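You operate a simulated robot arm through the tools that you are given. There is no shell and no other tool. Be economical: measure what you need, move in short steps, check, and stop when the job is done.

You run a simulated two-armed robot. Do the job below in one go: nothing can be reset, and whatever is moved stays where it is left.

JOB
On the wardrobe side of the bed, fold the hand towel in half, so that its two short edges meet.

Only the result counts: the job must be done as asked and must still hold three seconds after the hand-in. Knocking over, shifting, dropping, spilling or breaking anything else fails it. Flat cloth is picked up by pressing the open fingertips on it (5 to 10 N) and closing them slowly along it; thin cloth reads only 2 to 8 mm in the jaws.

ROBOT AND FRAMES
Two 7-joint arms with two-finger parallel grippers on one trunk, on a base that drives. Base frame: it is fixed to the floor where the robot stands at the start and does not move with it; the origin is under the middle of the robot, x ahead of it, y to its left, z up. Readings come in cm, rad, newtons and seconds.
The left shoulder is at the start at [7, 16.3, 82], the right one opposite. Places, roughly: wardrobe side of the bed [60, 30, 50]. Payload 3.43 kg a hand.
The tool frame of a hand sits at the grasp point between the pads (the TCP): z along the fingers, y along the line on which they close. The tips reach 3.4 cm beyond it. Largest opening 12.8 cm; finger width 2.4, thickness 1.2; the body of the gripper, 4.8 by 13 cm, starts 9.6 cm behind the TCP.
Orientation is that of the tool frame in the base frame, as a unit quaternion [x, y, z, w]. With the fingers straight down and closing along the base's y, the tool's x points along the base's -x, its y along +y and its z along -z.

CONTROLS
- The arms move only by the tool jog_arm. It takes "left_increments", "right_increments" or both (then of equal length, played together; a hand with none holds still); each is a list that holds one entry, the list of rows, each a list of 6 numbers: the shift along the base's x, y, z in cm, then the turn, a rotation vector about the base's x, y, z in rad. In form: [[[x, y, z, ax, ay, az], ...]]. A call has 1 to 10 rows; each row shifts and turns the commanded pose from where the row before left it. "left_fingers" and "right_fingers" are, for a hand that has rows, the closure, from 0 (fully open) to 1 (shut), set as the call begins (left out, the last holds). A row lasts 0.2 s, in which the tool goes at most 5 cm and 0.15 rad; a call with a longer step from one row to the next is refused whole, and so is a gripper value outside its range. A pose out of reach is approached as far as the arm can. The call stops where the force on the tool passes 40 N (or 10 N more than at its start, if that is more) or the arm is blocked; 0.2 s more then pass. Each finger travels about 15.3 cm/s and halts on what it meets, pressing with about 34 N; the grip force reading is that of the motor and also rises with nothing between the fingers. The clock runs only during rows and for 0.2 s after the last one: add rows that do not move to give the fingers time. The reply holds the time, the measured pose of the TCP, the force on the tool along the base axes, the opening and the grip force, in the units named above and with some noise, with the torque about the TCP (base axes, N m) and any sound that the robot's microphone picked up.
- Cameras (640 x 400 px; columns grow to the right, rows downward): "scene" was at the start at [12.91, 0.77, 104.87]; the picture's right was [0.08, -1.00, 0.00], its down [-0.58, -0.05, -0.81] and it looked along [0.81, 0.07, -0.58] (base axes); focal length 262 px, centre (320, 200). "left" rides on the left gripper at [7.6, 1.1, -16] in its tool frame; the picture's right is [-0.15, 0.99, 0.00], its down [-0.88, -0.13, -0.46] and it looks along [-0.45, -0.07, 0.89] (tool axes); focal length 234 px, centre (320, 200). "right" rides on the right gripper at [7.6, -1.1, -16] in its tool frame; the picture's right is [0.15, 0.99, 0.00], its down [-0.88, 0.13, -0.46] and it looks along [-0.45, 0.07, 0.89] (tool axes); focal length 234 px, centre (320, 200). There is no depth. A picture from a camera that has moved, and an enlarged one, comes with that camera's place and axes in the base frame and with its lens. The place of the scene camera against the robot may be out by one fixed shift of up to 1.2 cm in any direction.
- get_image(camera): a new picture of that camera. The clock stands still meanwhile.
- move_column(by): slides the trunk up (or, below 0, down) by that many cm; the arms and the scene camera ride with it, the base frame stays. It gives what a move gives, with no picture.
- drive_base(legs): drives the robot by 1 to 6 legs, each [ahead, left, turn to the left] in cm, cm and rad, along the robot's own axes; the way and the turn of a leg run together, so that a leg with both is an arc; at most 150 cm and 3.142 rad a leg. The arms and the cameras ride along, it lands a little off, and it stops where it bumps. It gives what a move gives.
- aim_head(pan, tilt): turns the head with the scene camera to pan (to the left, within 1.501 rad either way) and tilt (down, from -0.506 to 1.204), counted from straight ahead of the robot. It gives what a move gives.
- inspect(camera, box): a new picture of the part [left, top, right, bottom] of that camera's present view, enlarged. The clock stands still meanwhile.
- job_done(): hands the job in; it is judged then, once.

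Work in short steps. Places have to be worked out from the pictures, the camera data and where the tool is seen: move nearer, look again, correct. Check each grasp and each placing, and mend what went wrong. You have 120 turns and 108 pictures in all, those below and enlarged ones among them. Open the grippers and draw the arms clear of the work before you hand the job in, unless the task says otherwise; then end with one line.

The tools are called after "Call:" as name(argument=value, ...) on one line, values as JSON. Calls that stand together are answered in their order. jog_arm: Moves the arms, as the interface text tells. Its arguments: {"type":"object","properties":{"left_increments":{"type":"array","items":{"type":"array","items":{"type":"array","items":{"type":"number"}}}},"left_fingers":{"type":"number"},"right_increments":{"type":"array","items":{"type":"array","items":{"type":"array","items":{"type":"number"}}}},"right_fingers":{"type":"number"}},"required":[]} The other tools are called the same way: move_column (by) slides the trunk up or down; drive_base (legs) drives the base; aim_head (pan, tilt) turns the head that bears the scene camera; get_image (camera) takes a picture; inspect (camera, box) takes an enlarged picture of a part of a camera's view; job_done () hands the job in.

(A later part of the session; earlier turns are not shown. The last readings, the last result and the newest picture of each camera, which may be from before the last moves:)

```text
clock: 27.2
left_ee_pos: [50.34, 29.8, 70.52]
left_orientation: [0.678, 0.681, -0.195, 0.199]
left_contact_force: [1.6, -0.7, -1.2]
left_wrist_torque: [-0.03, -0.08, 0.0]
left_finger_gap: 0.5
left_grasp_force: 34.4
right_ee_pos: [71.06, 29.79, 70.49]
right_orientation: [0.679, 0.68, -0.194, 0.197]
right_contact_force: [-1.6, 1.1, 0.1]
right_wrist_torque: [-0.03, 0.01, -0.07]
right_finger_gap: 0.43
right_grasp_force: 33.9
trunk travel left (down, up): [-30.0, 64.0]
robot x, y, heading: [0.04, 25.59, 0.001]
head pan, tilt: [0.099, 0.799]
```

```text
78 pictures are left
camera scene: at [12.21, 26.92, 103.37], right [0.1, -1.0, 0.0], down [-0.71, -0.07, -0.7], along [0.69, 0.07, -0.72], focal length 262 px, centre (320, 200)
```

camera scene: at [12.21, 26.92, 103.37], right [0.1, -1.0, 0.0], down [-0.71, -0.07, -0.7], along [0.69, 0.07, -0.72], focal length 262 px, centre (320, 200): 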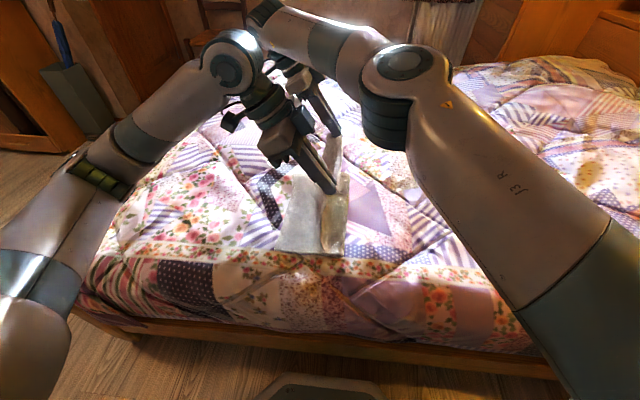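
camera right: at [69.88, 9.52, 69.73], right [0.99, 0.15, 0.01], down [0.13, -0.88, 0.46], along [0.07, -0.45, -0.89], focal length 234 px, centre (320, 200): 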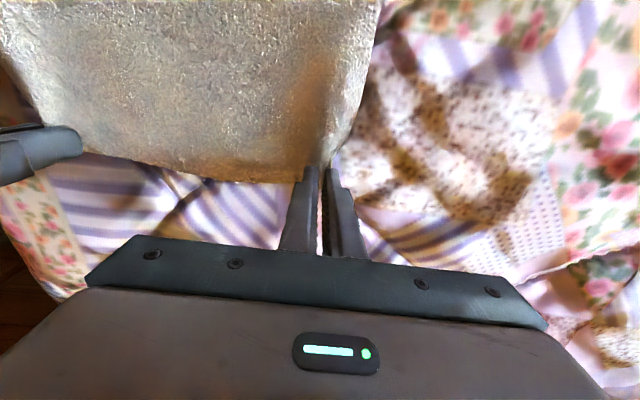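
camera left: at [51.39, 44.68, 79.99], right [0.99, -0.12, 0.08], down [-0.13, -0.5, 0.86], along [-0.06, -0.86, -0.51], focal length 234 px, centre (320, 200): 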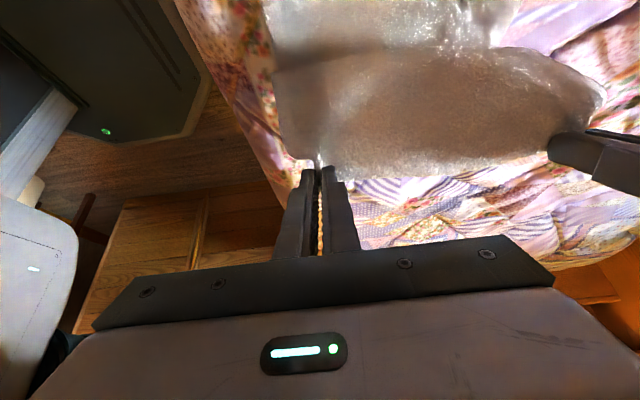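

The tilt works and the cloth still holds. I'll tilt further to about 1.1 rad while stepping back, then drive 6 cm more.

Call:
jog_arm(left_increments=[[[0, -1, 0, -0.14, 0, 0], [0, -1, 0, -0.14, 0, 0], [0, -1, 0, -0.14, 0, 0], [0, -1, 0, -0.14, 0, 0], [0, -1, 0, 0, 0, 0]]], right_increments=[[[0, -1, 0, -0.14, 0, 0], [0, -1, 0, -0.14, 0, 0], [0, -1, 0, -0.14, 0, 0], [0, -1, 0, -0.14, 0, 0], [0, -1, 0, 0, 0, 0]]])

Call:
drive_base(legs=[[0, 3, 0], [0, 3, 0]])

Call:
get_image(camera="left")

Call:
get_image(camera="scene")

```text
clock: 28.4
left_ee_pos: [50.27, 24.7, 70.66]
left_orientation: [0.596, 0.6, -0.375, 0.378]
left_contact_force: [-0.6, 0.2, 0.3]
left_wrist_torque: [0.01, -0.02, 0.07]
left_finger_gap: 0.45
left_grasp_force: 33.7
right_ee_pos: [68.22, 20.8, 70.03]
right_orientation: [0.599, 0.6, -0.374, 0.376]
right_contact_force: [-0.3, -0.6, 0.6]
right_wrist_torque: [0.02, -0.05, -0.06]
right_finger_gap: 0.46
right_grasp_force: 33.6
right hand out of reach, approached as far as the arm can: row 1, 2, 3, 4
trunk travel left (down, up): [-30.0, 64.0]
robot x, y, heading: [-0.13, 25.63, 0.003]
head pan, tilt: [0.099, 0.799]
```

```text
clock: 29.6
left_ee_pos: [50.28, 30.8, 70.61]
left_orientation: [0.596, 0.6, -0.376, 0.378]
left_contact_force: [0.7, 0.8, 0.4]
left_wrist_torque: [0.02, -0.03, 0.03]
left_finger_gap: 0.52
left_grasp_force: 34.2
right_ee_pos: [68.23, 26.84, 70.01]
right_orientation: [0.598, 0.6, -0.374, 0.377]
right_contact_force: [0.1, 0.5, -0.4]
right_wrist_torque: [0.03, -0.03, -0.02]
right_finger_gap: 0.47
right_grasp_force: 33.9
trunk travel left (down, up): [-30.0, 64.0]
robot x, y, heading: [-0.21, 32.15, -0.001]
head pan, tilt: [0.099, 0.799]
```

```text
77 pictures are left
camera left: at [51.35, 48.4, 70.59], right [0.99, -0.06, 0.13], down [-0.13, 0.03, 0.99], along [-0.06, -1.0, 0.02], focal length 234 px, centre (320, 200)
```

left: 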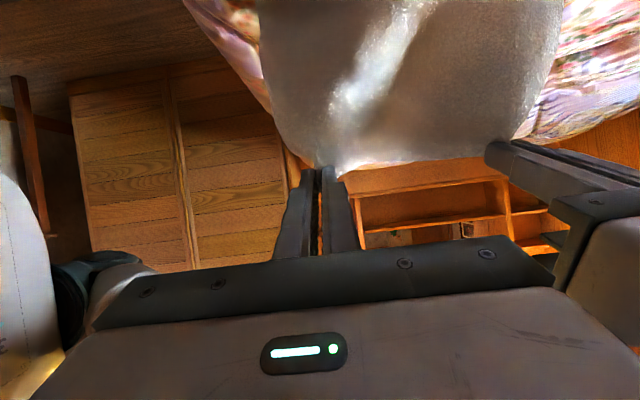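

```text
76 pictures are left
camera scene: at [12.21, 32.91, 103.37], right [0.1, -1.0, 0.0], down [-0.71, -0.07, -0.7], along [0.69, 0.07, -0.72], focal length 262 px, centre (320, 200)
```

scene: 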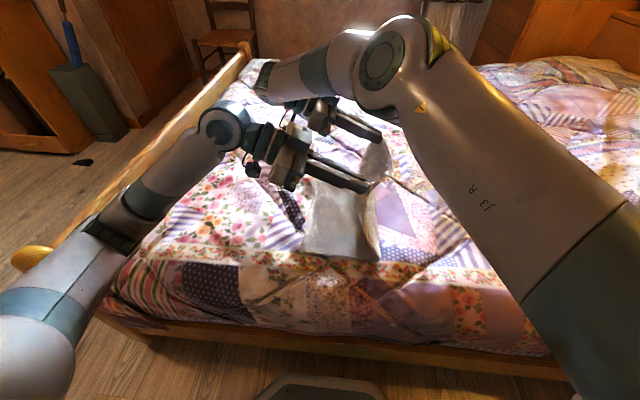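

The right hand fell about 3 cm short in x and 4 cm in y from lack of reach before the drive. I'll check whether it can now regain its place.

Call:
jog_arm(right_increments=[[[0.5, 0.5, 0, 0, 0, 0], [0.5, 0.5, 0, 0, 0, 0]]])

```text
clock: 30.2
left_ee_pos: [50.23, 30.68, 70.48]
left_orientation: [0.597, 0.6, -0.376, 0.377]
left_contact_force: [0.0, -0.3, 0.2]
left_wrist_torque: [0.01, -0.04, 0.0]
left_finger_gap: 0.45
left_grasp_force: 33.5
right_ee_pos: [69.01, 27.34, 70.02]
right_orientation: [0.598, 0.602, -0.371, 0.377]
right_contact_force: [-0.3, 0.2, -0.4]
right_wrist_torque: [-0.01, -0.01, -0.03]
right_finger_gap: 0.46
right_grasp_force: 33.8
right hand out of reach, approached as far as the arm can: row 2
trunk travel left (down, up): [-30.0, 64.0]
robot x, y, heading: [-0.14, 32.21, 0.003]
head pan, tilt: [0.099, 0.799]
```

The right hand is still at its reach limit, so I need the base further left. I'll retreat the hands to y≈25, drive 6 cm, and repeat.

Call:
jog_arm(left_increments=[[[0, -1.3, 0, 0, 0, 0], [0, -1.3, 0, 0, 0, 0], [0, -1.3, 0, 0, 0, 0], [0, -1.3, 0, 0, 0, 0]]], right_increments=[[[0.2, -0.6, 0, 0, 0, 0], [0.2, -0.6, 0, 0, 0, 0], [0.2, -0.6, 0, 0, 0, 0], [0.2, -0.6, 0, 0, 0, 0]]])

Call:
drive_base(legs=[[0, 3, 0], [0, 3, 0]])

Call:
jog_arm(left_increments=[[[0, -1, 0, 0, 0, 0], [0, -1, 0, 0, 0, 0], [0, -1, 0, 0, 0, 0], [0, -1, 0, 0, 0, 0]]], right_increments=[[[0.2, -0.8, 0, 0, 0, 0], [0.2, -0.8, 0, 0, 0, 0], [0.2, -0.8, 0, 0, 0, 0], [0.2, -0.8, 0, 0, 0, 0]]])

Call:
get_image(camera="scene")

```text
clock: 31.2
left_ee_pos: [50.26, 25.49, 70.57]
left_orientation: [0.597, 0.6, -0.376, 0.377]
left_contact_force: [-0.6, 0.2, -0.4]
left_wrist_torque: [-0.01, -0.06, 0.01]
left_finger_gap: 0.43
left_grasp_force: 33.9
right_ee_pos: [69.92, 24.95, 70.06]
right_orientation: [0.598, 0.601, -0.373, 0.377]
right_contact_force: [0.0, -0.3, 0.7]
right_wrist_torque: [0.04, -0.01, -0.03]
right_finger_gap: 0.47
right_grasp_force: 33.5
trunk travel left (down, up): [-30.0, 64.0]
robot x, y, heading: [0.23, 31.89, 0.004]
head pan, tilt: [0.099, 0.799]
```

```text
clock: 32.5
left_ee_pos: [50.34, 31.76, 70.6]
left_orientation: [0.596, 0.601, -0.376, 0.378]
left_contact_force: [0.3, -0.2, -0.1]
left_wrist_torque: [0.02, 0.0, 0.02]
left_finger_gap: 0.45
left_grasp_force: 34.4
right_ee_pos: [69.96, 31.07, 69.99]
right_orientation: [0.599, 0.6, -0.373, 0.377]
right_contact_force: [-0.9, 0.7, 0.1]
right_wrist_torque: [0.01, -0.03, -0.04]
right_finger_gap: 0.45
right_grasp_force: 34.3
trunk travel left (down, up): [-30.0, 64.0]
robot x, y, heading: [-0.32, 37.84, -0.001]
head pan, tilt: [0.099, 0.799]
```

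```text
clock: 33.5
left_ee_pos: [50.23, 27.51, 70.61]
left_orientation: [0.597, 0.601, -0.376, 0.377]
left_contact_force: [-0.4, 0.0, -0.3]
left_wrist_torque: [0.01, -0.01, 0.01]
left_finger_gap: 0.47
left_grasp_force: 34.1
right_ee_pos: [70.78, 27.94, 70.07]
right_orientation: [0.597, 0.601, -0.373, 0.378]
right_contact_force: [-0.5, 0.6, -0.4]
right_wrist_torque: [0.0, -0.03, -0.04]
right_finger_gap: 0.46
right_grasp_force: 34.2
trunk travel left (down, up): [-30.0, 64.0]
robot x, y, heading: [-0.31, 37.99, -0.001]
head pan, tilt: [0.099, 0.799]
```

```text
75 pictures are left
camera scene: at [12.21, 38.83, 103.37], right [0.1, -1.0, 0.0], down [-0.71, -0.07, -0.7], along [0.69, 0.07, -0.72], focal length 262 px, centre (320, 200)
```

scene: 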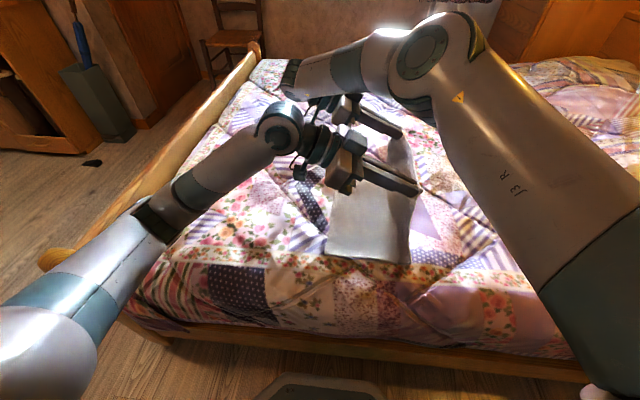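

The right hand is back in place and the footboard is far off (y≈93). One more retreat-and-drive cycle gives enough reach for the landing.

Call:
jog_arm(left_increments=[[[0, -1.2, 0, 0, 0, 0], [0, -1.2, 0, 0, 0, 0], [0, -1.2, 0, 0, 0, 0], [0, -1.2, 0, 0, 0, 0], [0, -1.2, 0, 0, 0, 0]]], right_increments=[[[0, -1.2, 0.1, 0, 0, 0], [0, -1.2, 0.1, 0, 0, 0], [0, -1.2, 0.1, 0, 0, 0], [0, -1.2, 0.1, 0, 0, 0], [0, -1.3, 0.1, 0, 0, 0]]])

Call:
drive_base(legs=[[0, 3.5, 0], [0, 3.5, 0]])

Call:
get_image(camera="scene")

Call:
get_image(camera="right")

```text
clock: 34.7
left_ee_pos: [50.37, 21.51, 70.66]
left_orientation: [0.597, 0.6, -0.376, 0.378]
left_contact_force: [0.1, 0.1, 0.2]
left_wrist_torque: [0.02, -0.05, -0.03]
left_finger_gap: 0.47
left_grasp_force: 34.5
right_ee_pos: [70.79, 21.85, 70.36]
right_orientation: [0.598, 0.601, -0.373, 0.377]
right_contact_force: [-0.7, -0.5, -0.3]
right_wrist_torque: [-0.01, -0.04, 0.01]
right_finger_gap: 0.47
right_grasp_force: 33.8
trunk travel left (down, up): [-30.0, 64.0]
robot x, y, heading: [0.0, 38.16, -0.001]
head pan, tilt: [0.099, 0.799]
```

```text
clock: 36.0
left_ee_pos: [50.38, 28.55, 70.66]
left_orientation: [0.596, 0.601, -0.376, 0.378]
left_contact_force: [-0.1, 0.7, 0.2]
left_wrist_torque: [-0.02, -0.02, 0.0]
left_finger_gap: 0.47
left_grasp_force: 33.6
right_ee_pos: [70.74, 28.9, 70.43]
right_orientation: [0.598, 0.601, -0.373, 0.377]
right_contact_force: [-0.5, -0.3, -0.6]
right_wrist_torque: [-0.01, -0.03, -0.02]
right_finger_gap: 0.47
right_grasp_force: 33.7
trunk travel left (down, up): [-30.0, 64.0]
robot x, y, heading: [-0.17, 45.25, -0.0]
head pan, tilt: [0.099, 0.799]
```

```text
74 pictures are left
camera scene: at [12.21, 45.89, 103.37], right [0.1, -0.99, 0.0], down [-0.71, -0.07, -0.7], along [0.69, 0.07, -0.72], focal length 262 px, centre (320, 200)
```

scene: 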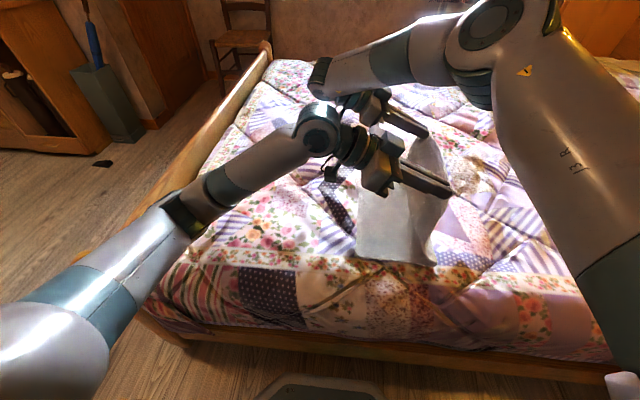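

```text
73 pictures are left
camera right: at [69.48, 46.48, 70.7], right [0.99, 0.07, -0.13], down [0.13, 0.03, 0.99], along [0.07, -1.0, 0.02], focal length 234 px, centre (320, 200)
```

right: 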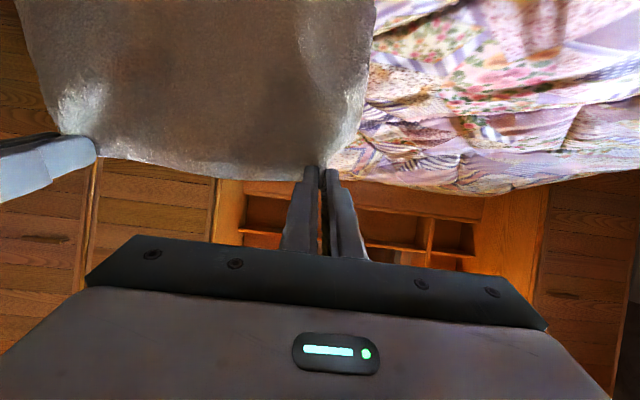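

All set, with the edge now uppermost at the grips. I'll sweep down the far side of the arc to just above the landing, easing the tilt to 0.95 rad so the wrist cameras clear the quilt.

Call:
jog_arm(left_increments=[[[0, 1.05, -1.1, 0.085, 0, 0], [0, 1.05, -1.1, 0.085, 0, 0], [0, 1.05, -1.1, 0, 0, 0], [0, 1.05, -1.1, 0, 0, 0], [0, 1.05, -1.1, 0, 0, 0], [0, 1.05, -1.1, 0, 0, 0], [0, 1.05, -1.1, 0, 0, 0], [0, 1, -1.4, 0, 0, 0], [0, 1, -1.4, 0, 0, 0], [0, 1, -1.4, 0, 0, 0]]], right_increments=[[[0, 1.03, -1.08, 0.085, 0, 0], [0, 1.03, -1.08, 0.085, 0, 0], [0, 1.03, -1.08, 0, 0, 0], [0, 1.03, -1.08, 0, 0, 0], [0, 1.03, -1.08, 0, 0, 0], [0, 1.03, -1.08, 0, 0, 0], [0, 1.03, -1.08, 0, 0, 0], [0, 1, -1.4, 0, 0, 0], [0, 1, -1.4, 0, 0, 0], [0, 1, -1.4, 0, 0, 0]]])

Call:
get_image(camera="scene")

Call:
get_image(camera="left")

Call:
get_image(camera="right")

```text
clock: 38.2
left_ee_pos: [50.49, 38.96, 58.69]
left_orientation: [0.627, 0.63, -0.323, 0.325]
left_contact_force: [0.8, 0.0, -0.1]
left_wrist_torque: [0.01, -0.04, 0.02]
left_finger_gap: 0.5
left_grasp_force: 33.5
right_ee_pos: [70.77, 39.04, 58.75]
right_orientation: [0.628, 0.63, -0.321, 0.325]
right_contact_force: [-0.1, -0.3, -0.2]
right_wrist_torque: [0.0, -0.04, -0.02]
right_finger_gap: 0.49
right_grasp_force: 33.9
trunk travel left (down, up): [-30.0, 64.0]
robot x, y, heading: [0.03, 44.87, -0.001]
head pan, tilt: [0.099, 0.799]
```

```text
72 pictures are left
camera scene: at [12.23, 45.84, 103.37], right [0.1, -1.0, 0.0], down [-0.71, -0.07, -0.7], along [0.69, 0.07, -0.72], focal length 262 px, centre (320, 200)
```

scene: 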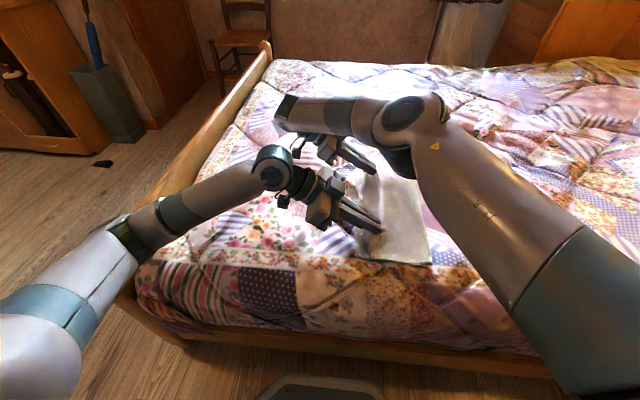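

```text
71 pictures are left
camera left: at [51.49, 56.27, 61.78], right [0.99, -0.08, 0.12], down [-0.13, -0.14, 0.98], along [-0.06, -0.99, -0.15], focal length 234 px, centre (320, 200)
```

left: 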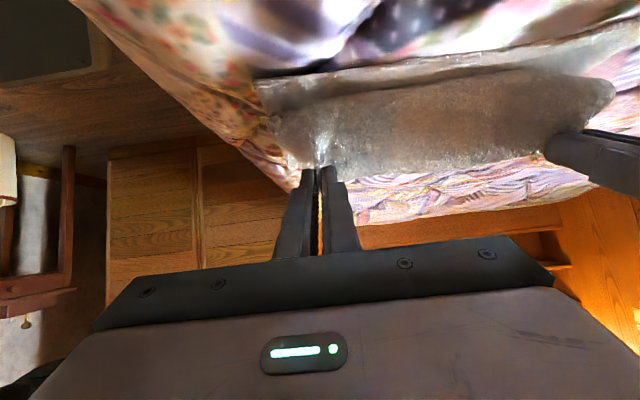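

```text
70 pictures are left
camera right: at [69.49, 56.37, 61.91], right [0.99, 0.09, -0.12], down [0.13, -0.14, 0.98], along [0.07, -0.99, -0.15], focal length 234 px, centre (320, 200)
```

right: 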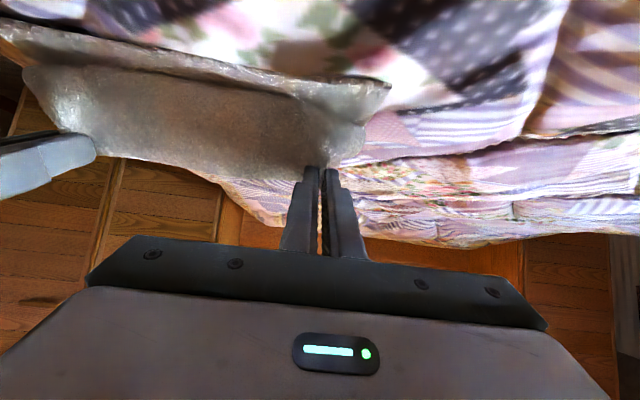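

The lower edge fits y≈41.3 at z≈50.5, consistent with before. I'll descend to TCP (y 41, z≈54) for the landing.

Call:
jog_arm(left_increments=[[[0, 0.5, -0.9, 0, 0, 0], [0, 0.5, -0.9, 0, 0, 0], [0, 0.5, -0.9, 0, 0, 0], [0, 0.4, -0.9, 0, 0, 0], [0, 0.2, -0.7, 0, 0, 0], [0, 0, -0.3, 0, 0, 0]]], right_increments=[[[0, 0.5, -0.9, 0, 0, 0], [0, 0.5, -0.9, 0, 0, 0], [0, 0.5, -0.9, 0, 0, 0], [0, 0.4, -0.9, 0, 0, 0], [0, 0.1, -0.7, 0, 0, 0], [0, 0, -0.3, 0, 0, 0]]])

Call:
get_image(camera="left")

Call:
get_image(camera="right")

Call:
get_image(camera="scene")

```text
clock: 39.6
left_ee_pos: [50.34, 39.68, 54.62]
left_orientation: [0.632, 0.626, -0.32, 0.325]
left_contact_force: [-0.7, -0.5, 0.6]
left_wrist_torque: [0.01, -0.02, 0.01]
left_finger_gap: 0.49
left_grasp_force: 33.9
right_ee_pos: [70.71, 39.99, 54.18]
right_orientation: [0.632, 0.63, -0.318, 0.32]
right_contact_force: [-0.2, -0.1, 0.9]
right_wrist_torque: [-0.03, -0.01, 0.01]
right_finger_gap: 0.45
right_grasp_force: 34.0
trunk travel left (down, up): [-30.0, 64.0]
robot x, y, heading: [0.1, 44.78, -0.004]
head pan, tilt: [0.099, 0.799]
```

```text
69 pictures are left
camera left: at [51.7, 57.09, 57.83], right [0.99, -0.09, 0.13], down [-0.14, -0.15, 0.98], along [-0.07, -0.99, -0.16], focal length 234 px, centre (320, 200)
```

left: 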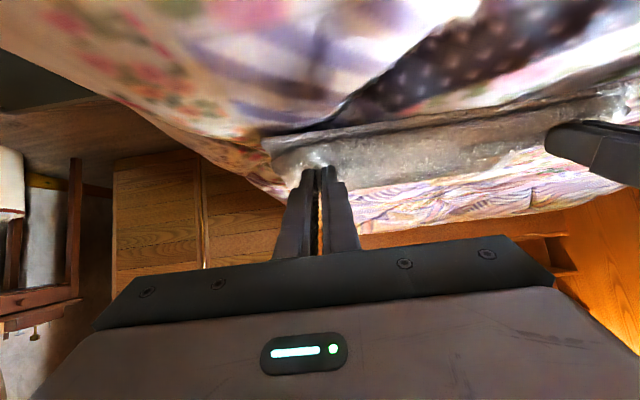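

```text
68 pictures are left
camera right: at [69.59, 57.22, 57.6], right [0.99, 0.08, -0.11], down [0.13, -0.15, 0.98], along [0.06, -0.98, -0.16], focal length 234 px, centre (320, 200)
```

right: 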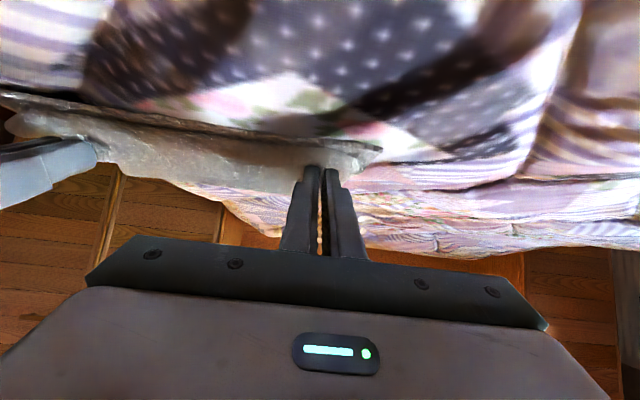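

```text
67 pictures are left
camera scene: at [12.23, 44.58, 103.46], right [0.09, -1.0, -0.01], down [-0.71, -0.06, -0.7], along [0.69, 0.07, -0.72], focal length 262 px, centre (320, 200)
```

scene: 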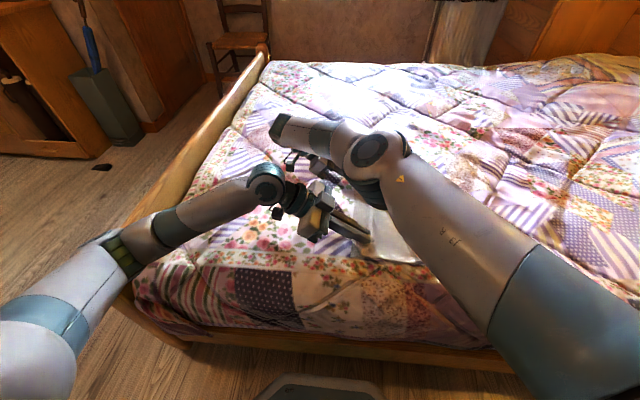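

The hands stopped about 1.3 cm short in y, the scene camera shifted slightly, and the tool force is near zero. So something upstream, perhaps the left elbow, may be touching the bed. I'll look left before moving on.

Call:
inspect(camera="scene", box=[0, 100, 400, 350])

Call:
aim_head(pan=0.9, tilt=0.8)

Call:
get_image(camera="scene")

```text
1.60 times, centred on (200, 225) of scene
camera zoom: at [12.23, 44.58, 103.46], right [0.09, -1.0, -0.01], down [-0.71, -0.06, -0.7], along [0.69, 0.07, -0.72], focal length 420 px, centre (512, 160)
```

zoom: 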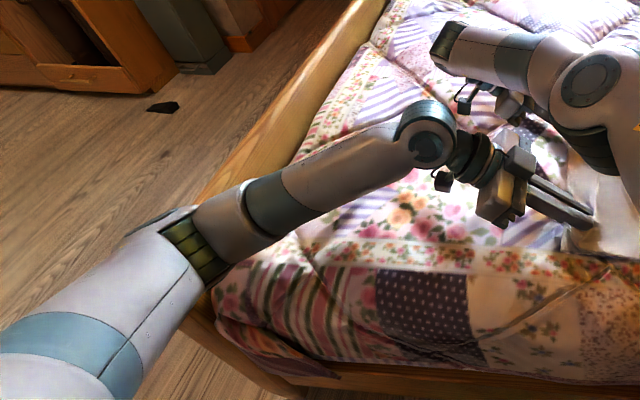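

```text
clock: 40.8
left_ee_pos: [50.33, 39.73, 54.64]
left_orientation: [0.633, 0.626, -0.319, 0.324]
left_contact_force: [1.4, 0.4, -0.5]
left_wrist_torque: [0.0, -0.03, -0.02]
left_finger_gap: 0.47
left_grasp_force: 33.7
right_ee_pos: [70.76, 39.97, 54.18]
right_orientation: [0.633, 0.63, -0.318, 0.32]
right_contact_force: [1.2, 0.3, 1.1]
right_wrist_torque: [-0.01, -0.09, 0.01]
right_finger_gap: 0.45
right_grasp_force: 34.6
trunk travel left (down, up): [-30.0, 64.0]
robot x, y, heading: [0.01, 44.84, -0.008]
head pan, tilt: [0.901, 0.799]
```

```text
65 pictures are left
camera scene: at [9.18, 50.12, 103.47], right [0.78, -0.63, -0.01], down [-0.45, -0.55, -0.7], along [0.44, 0.55, -0.71], focal length 262 px, centre (320, 200)
```

scene: 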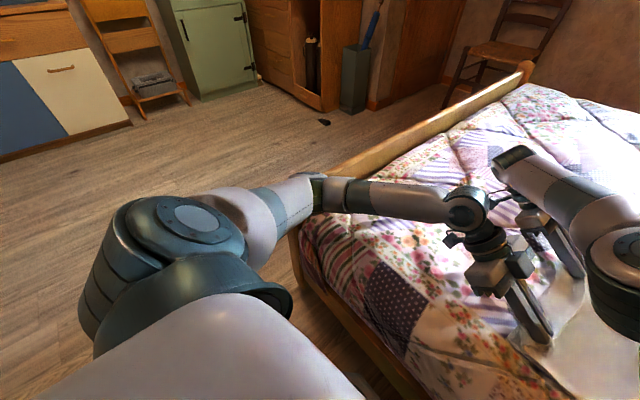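

The left elbow is resting on the footboard corner. I'll back up along the arc to free it, then raise the trunk for elbow clearance, compensating with the hands.

Call:
jog_arm(left_increments=[[[0, -0.5, 1, 0, 0, 0], [0, -0.6, 1, 0, 0, 0], [0, -0.8, 1, 0, 0, 0], [0, -0.9, 1, 0, 0, 0], [0, -1.1, 0.7, 0, 0, 0], [0, -1.1, 0.5, 0, 0, 0]]], right_increments=[[[0, -0.5, 1, 0, 0, 0], [0, -0.6, 1, 0, 0, 0], [0, -0.8, 1, 0, 0, 0], [0, -0.9, 1, 0, 0, 0], [0, -1.1, 0.7, 0, 0, 0], [0, -1.1, 0.5, 0, 0, 0]]])

Call:
get_image(camera="scene")

```text
clock: 42.2
left_ee_pos: [50.44, 36.11, 59.3]
left_orientation: [0.626, 0.631, -0.323, 0.326]
left_contact_force: [0.1, -0.7, 0.6]
left_wrist_torque: [0.01, 0.0, 0.04]
left_finger_gap: 0.45
left_grasp_force: 34.1
right_ee_pos: [70.79, 36.04, 59.29]
right_orientation: [0.628, 0.631, -0.321, 0.324]
right_contact_force: [-0.4, -0.5, -0.3]
right_wrist_torque: [0.01, -0.03, -0.04]
right_finger_gap: 0.47
right_grasp_force: 33.8
trunk travel left (down, up): [-30.0, 64.0]
robot x, y, heading: [0.04, 44.91, -0.002]
head pan, tilt: [0.901, 0.799]
```

```text
64 pictures are left
camera scene: at [9.2, 51.32, 103.37], right [0.78, -0.62, 0.0], down [-0.45, -0.56, -0.7], along [0.43, 0.55, -0.72], focal length 262 px, centre (320, 200)
```

scene: 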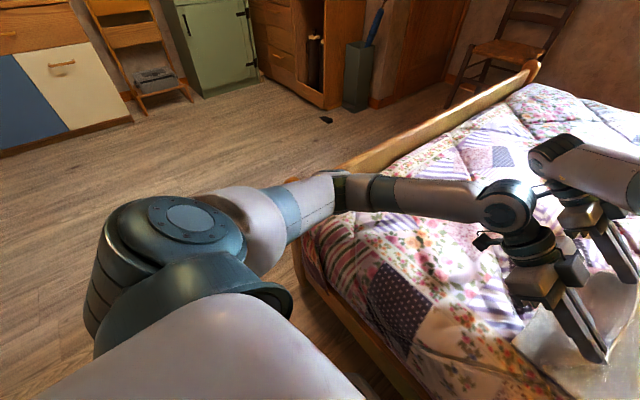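

Contact is released and the robot is upright again. The cloth has slack, so I'll raise the trunk 6 cm and lower the hands 6 cm, twice.

Call:
move_column(by=6)

Call:
jog_arm(left_increments=[[[0, 0, -1.2, 0, 0, 0], [0, 0, -1.2, 0, 0, 0], [0, 0, -1.2, 0, 0, 0], [0, 0, -1.2, 0, 0, 0], [0, 0, -1.2, 0, 0, 0]]], right_increments=[[[0, 0, -1.2, 0, 0, 0], [0, 0, -1.2, 0, 0, 0], [0, 0, -1.2, 0, 0, 0], [0, 0, -1.2, 0, 0, 0], [0, 0, -1.2, 0, 0, 0]]])

Call:
move_column(by=6)

Call:
jog_arm(left_increments=[[[0, 0, -1.2, 0, 0, 0], [0, 0, -1.2, 0, 0, 0], [0, 0, -1.2, 0, 0, 0], [0, 0, -1.2, 0, 0, 0]]], right_increments=[[[0, 0, -1.2, 0, 0, 0], [0, 0, -1.2, 0, 0, 0], [0, 0, -1.2, 0, 0, 0], [0, 0, -1.2, 0, 0, 0]]])

Call:
get_image(camera="scene")

```text
clock: 43.2
left_ee_pos: [50.41, 36.1, 65.39]
left_orientation: [0.626, 0.631, -0.323, 0.326]
left_contact_force: [0.1, -0.3, 0.0]
left_wrist_torque: [-0.02, -0.04, 0.04]
left_finger_gap: 0.45
left_grasp_force: 34.2
right_ee_pos: [70.85, 36.08, 65.24]
right_orientation: [0.628, 0.631, -0.321, 0.324]
right_contact_force: [-0.1, -0.8, -0.5]
right_wrist_torque: [-0.02, 0.0, 0.01]
right_finger_gap: 0.49
right_grasp_force: 34.8
trunk travel left (down, up): [-36.0, 58.0]
robot x, y, heading: [-0.35, 44.83, -0.0]
head pan, tilt: [0.901, 0.799]
```

```text
clock: 44.4
left_ee_pos: [50.33, 36.1, 59.36]
left_orientation: [0.627, 0.63, -0.324, 0.325]
left_contact_force: [0.4, 0.4, 0.0]
left_wrist_torque: [0.0, -0.03, 0.04]
left_finger_gap: 0.45
left_grasp_force: 34.6
right_ee_pos: [70.85, 36.06, 59.3]
right_orientation: [0.628, 0.63, -0.32, 0.325]
right_contact_force: [-0.1, -0.1, -0.6]
right_wrist_torque: [-0.02, 0.0, -0.05]
right_finger_gap: 0.49
right_grasp_force: 34.2
trunk travel left (down, up): [-36.0, 58.0]
robot x, y, heading: [0.04, 44.73, -0.002]
head pan, tilt: [0.901, 0.799]
```

```text
clock: 45.4
left_ee_pos: [50.44, 36.14, 65.22]
left_orientation: [0.626, 0.63, -0.323, 0.325]
left_contact_force: [1.2, 0.5, 0.2]
left_wrist_torque: [0.02, -0.08, 0.01]
left_finger_gap: 0.45
left_grasp_force: 34.3
right_ee_pos: [70.73, 36.05, 65.21]
right_orientation: [0.628, 0.63, -0.321, 0.325]
right_contact_force: [0.2, -0.2, 1.0]
right_wrist_torque: [-0.02, 0.0, -0.05]
right_finger_gap: 0.47
right_grasp_force: 33.7
trunk travel left (down, up): [-42.0, 52.0]
robot x, y, heading: [-0.02, 45.11, -0.002]
head pan, tilt: [0.901, 0.799]
```

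```text
clock: 46.4
left_ee_pos: [50.29, 36.05, 60.55]
left_orientation: [0.626, 0.631, -0.323, 0.325]
left_contact_force: [0.0, 0.8, -0.2]
left_wrist_torque: [-0.01, -0.04, 0.0]
left_finger_gap: 0.47
left_grasp_force: 34.1
right_ee_pos: [70.73, 35.97, 60.44]
right_orientation: [0.628, 0.63, -0.321, 0.324]
right_contact_force: [-0.9, -0.7, -0.2]
right_wrist_torque: [0.0, -0.02, -0.05]
right_finger_gap: 0.43
right_grasp_force: 33.9
trunk travel left (down, up): [-42.0, 52.0]
robot x, y, heading: [0.01, 44.69, -0.0]
head pan, tilt: [0.901, 0.799]
```

```text
63 pictures are left
camera scene: at [9.21, 51.35, 115.38], right [0.78, -0.62, 0.0], down [-0.45, -0.56, -0.7], along [0.43, 0.55, -0.72], focal length 262 px, centre (320, 200)
```

scene: 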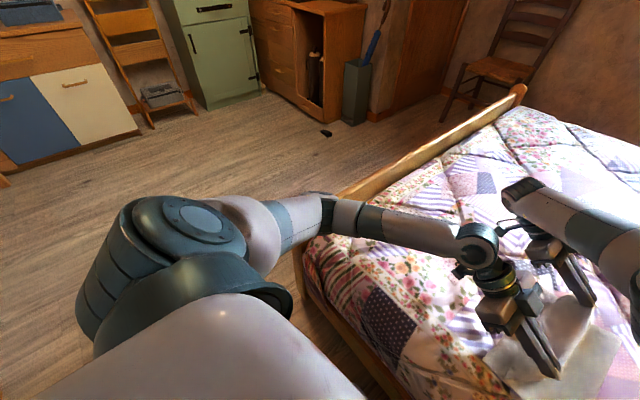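

The elbow now has more clearance. I'll descend again to the landing point and check for contact.

Call:
jog_arm(left_increments=[[[0, 0.8, -0.7, 0, 0, 0], [0, 0.8, -0.7, 0, 0, 0], [0, 0.7, -0.8, 0, 0, 0], [0, 0.7, -0.8, 0, 0, 0], [0, 0.7, -0.8, 0, 0, 0], [0, 0.6, -0.8, 0, 0, 0], [0, 0.4, -0.8, 0, 0, 0], [0, 0.2, -0.8, 0, 0, 0]]], right_increments=[[[0, 0.8, -0.7, 0, 0, 0], [0, 0.8, -0.7, 0, 0, 0], [0, 0.7, -0.8, 0, 0, 0], [0, 0.7, -0.8, 0, 0, 0], [0, 0.7, -0.8, 0, 0, 0], [0, 0.6, -0.8, 0, 0, 0], [0, 0.4, -0.8, 0, 0, 0], [0, 0.2, -0.8, 0, 0, 0]]])

Call:
get_image(camera="scene")

Call:
get_image(camera="left")

Call:
get_image(camera="right")

```text
clock: 48.2
left_ee_pos: [50.44, 41.05, 54.47]
left_orientation: [0.626, 0.63, -0.324, 0.326]
left_contact_force: [-0.9, -0.5, -0.1]
left_wrist_torque: [-0.04, 0.0, 0.01]
left_finger_gap: 0.47
left_grasp_force: 34.3
right_ee_pos: [69.87, 40.03, 56.25]
right_orientation: [0.626, 0.636, -0.311, 0.326]
right_contact_force: [0.0, -0.4, -0.4]
right_wrist_torque: [0.0, -0.02, -0.08]
right_finger_gap: 0.44
right_grasp_force: 33.7
right hand out of reach, approached as far as the arm can: row 4, 5, 6, 7, 8
trunk travel left (down, up): [-42.0, 52.0]
robot x, y, heading: [-0.07, 44.57, 0.002]
head pan, tilt: [0.901, 0.799]
```

```text
62 pictures are left
camera scene: at [9.19, 51.34, 115.38], right [0.78, -0.62, 0.0], down [-0.45, -0.56, -0.7], along [0.43, 0.55, -0.72], focal length 262 px, centre (320, 200)
```

scene: 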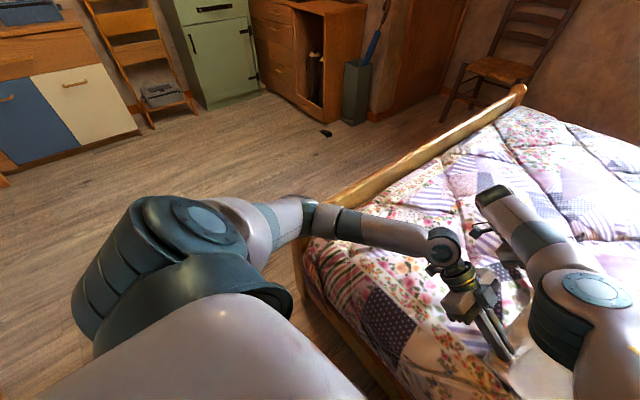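

```text
61 pictures are left
camera left: at [51.4, 58.3, 57.46], right [0.99, -0.08, 0.12], down [-0.13, -0.14, 0.98], along [-0.06, -0.99, -0.15], focal length 234 px, centre (320, 200)
```

left: 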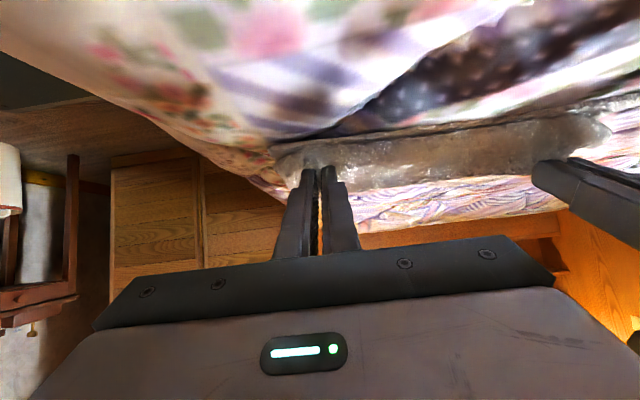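

```text
60 pictures are left
camera right: at [68.25, 57.32, 59.68], right [0.99, 0.11, -0.1], down [0.12, -0.15, 0.98], along [0.09, -0.98, -0.16], focal length 234 px, centre (320, 200)
```

right: 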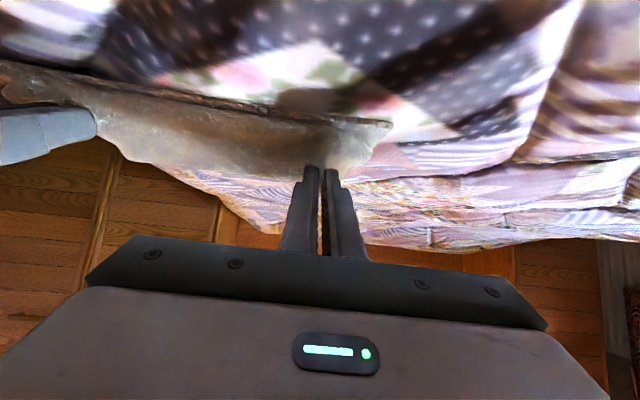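

The left landed right at target, but the trunk height costs the right arm reach. I'll raise the hands a bit, bring the trunk down 4 cm, then place the right hand.

Call:
jog_arm(left_increments=[[[0, -0.3, 1.3, 0, 0, 0], [0, -0.3, 1.3, 0, 0, 0], [0, -0.3, 1.4, 0, 0, 0]]], right_increments=[[[0, 0, 0.8, 0, 0, 0], [0, 0, 0.8, 0, 0, 0], [0, 0, 0.8, 0, 0, 0]]])

Call:
move_column(by=-4)

Call:
jog_arm(left_increments=[[[0, 0.3, 0, 0, 0, 0], [0, 0.3, 0, 0, 0, 0], [0, 0.3, 0, 0, 0, 0], [0, 0, 0, 0, 0, 0]]], right_increments=[[[0.3, 0.3, 0, 0, 0, 0], [0.3, 0.3, 0, 0, 0, 0], [0.2, 0.3, 0, 0, 0, 0], [0, 0.1, 0, 0, 0, 0]]])

Call:
get_image(camera="scene")

```text
clock: 49.0
left_ee_pos: [50.41, 40.16, 58.5]
left_orientation: [0.627, 0.63, -0.323, 0.325]
left_contact_force: [-0.5, -0.4, 0.3]
left_wrist_torque: [0.0, -0.04, 0.0]
left_finger_gap: 0.47
left_grasp_force: 34.8
right_ee_pos: [69.82, 40.43, 58.28]
right_orientation: [0.628, 0.63, -0.321, 0.325]
right_contact_force: [-0.3, 1.1, 0.1]
right_wrist_torque: [-0.02, -0.06, -0.07]
right_finger_gap: 0.44
right_grasp_force: 34.0
right hand out of reach, approached as far as the arm can: row 1
trunk travel left (down, up): [-42.0, 52.0]
robot x, y, heading: [-0.05, 44.89, 0.001]
head pan, tilt: [0.901, 0.799]
```

```text
clock: 49.8
left_ee_pos: [50.4, 40.09, 54.36]
left_orientation: [0.626, 0.63, -0.323, 0.326]
left_contact_force: [0.1, 0.3, 0.4]
left_wrist_torque: [-0.01, 0.0, -0.01]
left_finger_gap: 0.47
left_grasp_force: 34.1
right_ee_pos: [69.91, 40.34, 54.43]
right_orientation: [0.628, 0.63, -0.321, 0.325]
right_contact_force: [0.5, 0.1, 0.4]
right_wrist_torque: [0.0, -0.03, -0.01]
right_finger_gap: 0.46
right_grasp_force: 34.3
trunk travel left (down, up): [-38.0, 56.0]
robot x, y, heading: [-0.11, 45.19, 0.006]
head pan, tilt: [0.901, 0.799]
```

```text
clock: 50.8
left_ee_pos: [50.46, 40.83, 54.46]
left_orientation: [0.626, 0.63, -0.323, 0.325]
left_contact_force: [0.0, -0.4, 0.9]
left_wrist_torque: [-0.01, 0.0, 0.01]
left_finger_gap: 0.48
left_grasp_force: 33.8
right_ee_pos: [69.86, 40.4, 54.48]
right_orientation: [0.627, 0.631, -0.32, 0.325]
right_contact_force: [-0.8, -0.7, 1.7]
right_wrist_torque: [0.0, -0.01, -0.01]
right_finger_gap: 0.44
right_grasp_force: 33.9
right hand out of reach, approached as far as the arm can: row 1, 2, 3
trunk travel left (down, up): [-38.0, 56.0]
robot x, y, heading: [-0.19, 45.27, 0.003]
head pan, tilt: [0.901, 0.799]
```

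```text
59 pictures are left
camera scene: at [9.19, 51.34, 111.37], right [0.78, -0.62, 0.0], down [-0.45, -0.56, -0.7], along [0.43, 0.55, -0.72], focal length 262 px, centre (320, 200)
```

scene: 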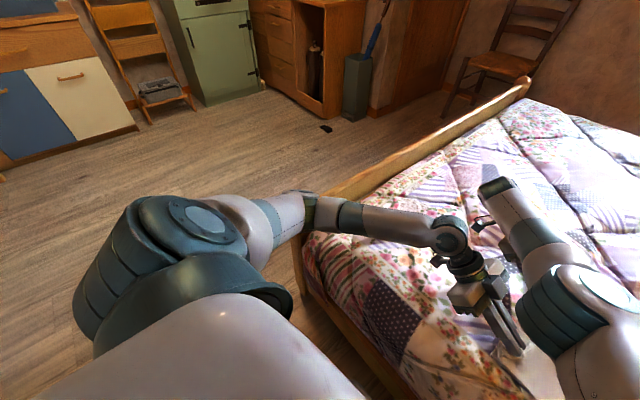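

The right hand is about 0.7 cm short, so I'll ease its tilt by 0.15 rad to gain reach and nudge it into place. Then I'll lower both gently to contact.

Call:
jog_arm(left_increments=[[[0, 0.1, 0, 0, 0, 0], [0, 0, -0.2, 0, 0, 0], [0, 0, -0.3, 0, 0, 0], [0, 0, -0.3, 0, 0, 0], [0, 0, 0, 0, 0, 0]]], right_increments=[[[0, 0, 0, 0.15, 0, 0], [0.4, 0.2, 0, 0, 0, 0], [0.3, 0.2, -0.3, 0, 0, 0], [0, 0, -0.3, 0, 0, 0], [0, 0, 0, 0, 0, 0]]])

Call:
get_image(camera="left")

Call:
get_image(camera="right")

```text
clock: 52.0
left_ee_pos: [50.28, 41.08, 53.74]
left_orientation: [0.627, 0.63, -0.322, 0.327]
left_contact_force: [1.8, 0.5, 11.0]
left_wrist_torque: [-0.2, -0.07, 0.06]
left_finger_gap: 0.47
left_grasp_force: 34.2
right_ee_pos: [70.56, 40.9, 53.95]
right_orientation: [0.651, 0.652, -0.273, 0.278]
right_contact_force: [-4.0, -2.0, 7.0]
right_wrist_torque: [-0.14, 0.14, -0.1]
right_finger_gap: 0.5
right_grasp_force: 33.6
trunk travel left (down, up): [-38.0, 56.0]
robot x, y, heading: [0.13, 44.93, 0.002]
head pan, tilt: [0.901, 0.799]
```

```text
58 pictures are left
camera left: at [51.34, 58.36, 56.8], right [0.99, -0.08, 0.12], down [-0.13, -0.14, 0.98], along [-0.06, -0.99, -0.15], focal length 234 px, centre (320, 200)
```

left: 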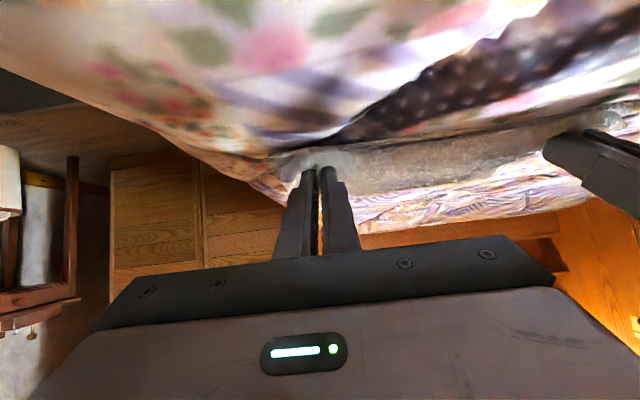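

```text
57 pictures are left
camera right: at [69.3, 57.52, 59.8], right [0.99, 0.11, -0.1], down [0.13, -0.29, 0.95], along [0.07, -0.95, -0.3], focal length 234 px, centre (320, 200)
```

right: 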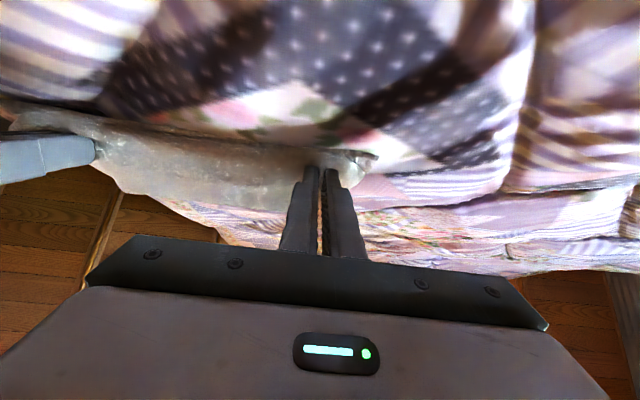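

Both hands are in light contact (11 N and 7 N). I'll open slowly to release the cloth and let the ridges spread.

Call:
jog_arm(left_increments=[[[0, 0, 0.1, 0, 0, 0], [0, 0, 0, 0, 0, 0], [0, 0, 0, 0, 0, 0]]], right_increments=[[[0, 0, 0.1, 0, 0, 0], [0, 0, 0, 0, 0, 0], [0, 0, 0, 0, 0, 0]]], left_fingers=0.87, right_fingers=0.87)

Call:
jog_arm(left_increments=[[[0, 0, 0, 0, 0, 0], [0, 0, 0, 0, 0, 0], [0, 0, 0, 0, 0, 0]]], right_increments=[[[0, 0, 0, 0, 0, 0], [0, 0, 0, 0, 0, 0], [0, 0, 0, 0, 0, 0]]], left_fingers=0.7, right_fingers=0.7)

Call:
get_image(camera="left")

Call:
get_image(camera="right")

```text
clock: 52.8
left_ee_pos: [50.43, 41.02, 53.69]
left_orientation: [0.626, 0.631, -0.323, 0.326]
left_contact_force: [0.1, -2.2, 5.8]
left_wrist_torque: [-0.19, 0.01, 0.01]
left_finger_gap: 1.48
left_grasp_force: 0.1
right_ee_pos: [70.54, 40.75, 54.04]
right_orientation: [0.65, 0.653, -0.272, 0.277]
right_contact_force: [0.8, 0.9, 4.1]
right_wrist_torque: [-0.07, -0.02, -0.02]
right_finger_gap: 1.48
right_grasp_force: 0.0
trunk travel left (down, up): [-38.0, 56.0]
robot x, y, heading: [-0.15, 44.75, -0.002]
head pan, tilt: [0.901, 0.799]
```

```text
clock: 53.6
left_ee_pos: [50.36, 41.07, 53.88]
left_orientation: [0.626, 0.631, -0.322, 0.326]
left_contact_force: [-0.1, 0.9, 6.1]
left_wrist_torque: [-0.07, -0.03, 0.04]
left_finger_gap: 3.5
left_grasp_force: 0.0
right_ee_pos: [70.68, 40.79, 54.07]
right_orientation: [0.651, 0.652, -0.272, 0.276]
right_contact_force: [2.1, -0.2, 4.2]
right_wrist_torque: [-0.1, -0.01, 0.03]
right_finger_gap: 3.64
right_grasp_force: 0.2
trunk travel left (down, up): [-38.0, 56.0]
robot x, y, heading: [-0.38, 45.01, 0.003]
head pan, tilt: [0.901, 0.799]
```

```text
56 pictures are left
camera left: at [51.34, 58.41, 56.8], right [0.99, -0.08, 0.12], down [-0.13, -0.14, 0.98], along [-0.06, -0.99, -0.15], focal length 234 px, centre (320, 200)
```

left: 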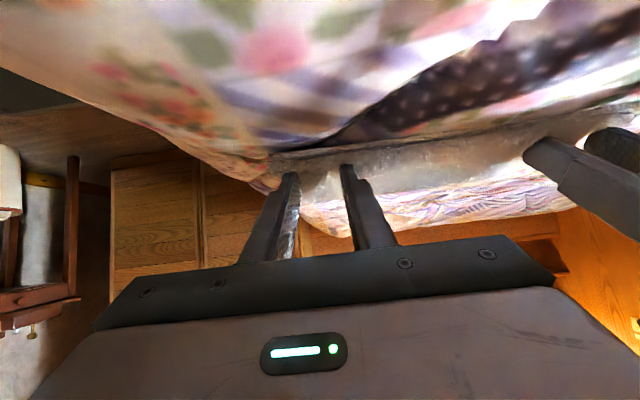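

```text
55 pictures are left
camera right: at [69.32, 57.52, 59.82], right [0.99, 0.11, -0.1], down [0.13, -0.29, 0.95], along [0.07, -0.95, -0.3], focal length 234 px, centre (320, 200)
```

right: 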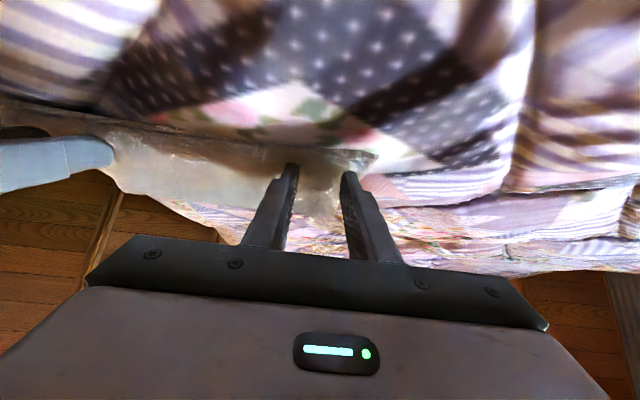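

The cloth is released. I'll withdraw both hands along their finger axes, up and left.

Call:
jog_arm(left_increments=[[[0, 0.4, 0.5, 0, 0, 0], [0, 0.8, 0.8, 0, 0, 0], [0, 0.8, 0.8, 0, 0, 0], [0, 0.8, 1.5, 0, 0, 0], [0, 0, 3, 0, 0, 0], [0, 0, 4, 0, 0, 0], [0, 0, 4, 0, 0, 0]]], right_increments=[[[0, 0, 0.7, 0, 0, 0], [0, 0, 0.9, 0, 0, 0], [0, 0, 0.9, 0, 0, 0], [0, 0, 1.5, 0, 0, 0], [0, 0, 3, 0, 0, 0], [0, 0, 4, 0, 0, 0], [0, 0, 4, 0, 0, 0]]])

Call:
aim_head(pan=-0.1, tilt=0.8)

Call:
get_image(camera="scene")

Call:
get_image(camera="left")

Call:
get_image(camera="right")

```text
clock: 55.2
left_ee_pos: [50.35, 43.94, 68.3]
left_orientation: [0.626, 0.63, -0.323, 0.326]
left_contact_force: [-1.5, -0.9, 0.1]
left_wrist_torque: [0.0, -0.01, 0.02]
left_finger_gap: 3.83
left_grasp_force: 0.0
right_ee_pos: [70.58, 40.69, 68.92]
right_orientation: [0.65, 0.653, -0.272, 0.277]
right_contact_force: [0.3, 0.2, -0.1]
right_wrist_torque: [0.0, -0.01, -0.01]
right_finger_gap: 3.83
right_grasp_force: 0.1
trunk travel left (down, up): [-38.0, 56.0]
robot x, y, heading: [0.18, 44.91, -0.004]
head pan, tilt: [0.901, 0.799]
```

```text
clock: 56.5
left_ee_pos: [50.31, 44.04, 68.25]
left_orientation: [0.627, 0.63, -0.324, 0.325]
left_contact_force: [-0.1, 0.5, -0.5]
left_wrist_torque: [0.03, 0.03, -0.02]
left_finger_gap: 3.86
left_grasp_force: 0.0
right_ee_pos: [70.72, 40.71, 68.95]
right_orientation: [0.651, 0.652, -0.273, 0.276]
right_contact_force: [0.3, 0.6, -0.7]
right_wrist_torque: [0.03, 0.01, 0.02]
right_finger_gap: 3.85
right_grasp_force: 0.0
trunk travel left (down, up): [-38.0, 56.0]
robot x, y, heading: [-0.08, 45.16, -0.002]
head pan, tilt: [-0.099, 0.799]
```

```text
54 pictures are left
camera scene: at [12.22, 44.23, 111.37], right [-0.1, -1.0, 0.0], down [-0.71, 0.07, -0.7], along [0.69, -0.07, -0.72], focal length 262 px, centre (320, 200)
```

scene: 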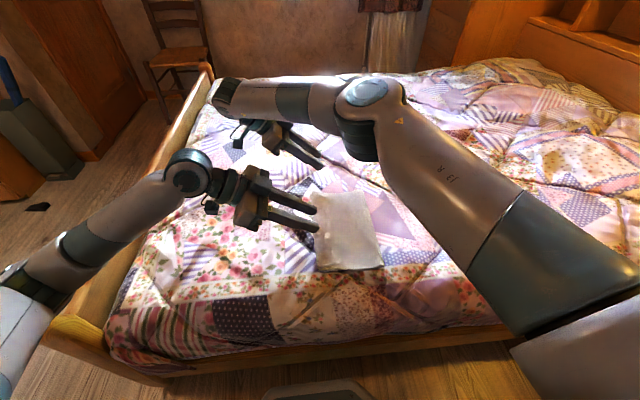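

```text
53 pictures are left
camera left: at [51.39, 61.32, 71.27], right [0.99, -0.08, 0.12], down [-0.13, -0.14, 0.98], along [-0.06, -0.99, -0.15], focal length 234 px, centre (320, 200)
```

left: 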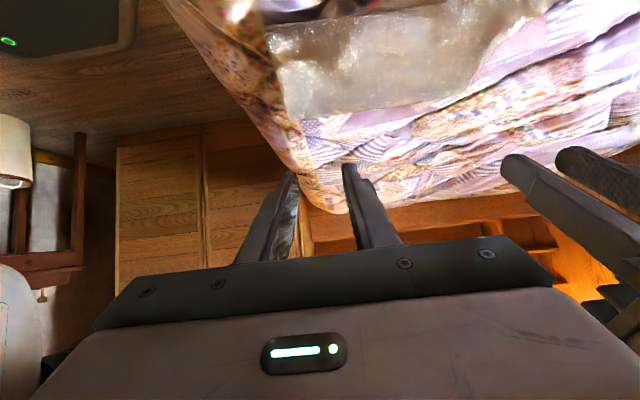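

```text
52 pictures are left
camera right: at [69.46, 57.44, 74.69], right [0.99, 0.11, -0.1], down [0.13, -0.29, 0.95], along [0.07, -0.95, -0.3], focal length 234 px, centre (320, 200)
```

right: 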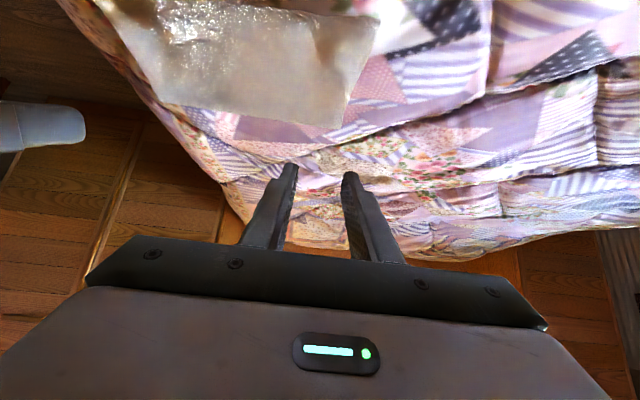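

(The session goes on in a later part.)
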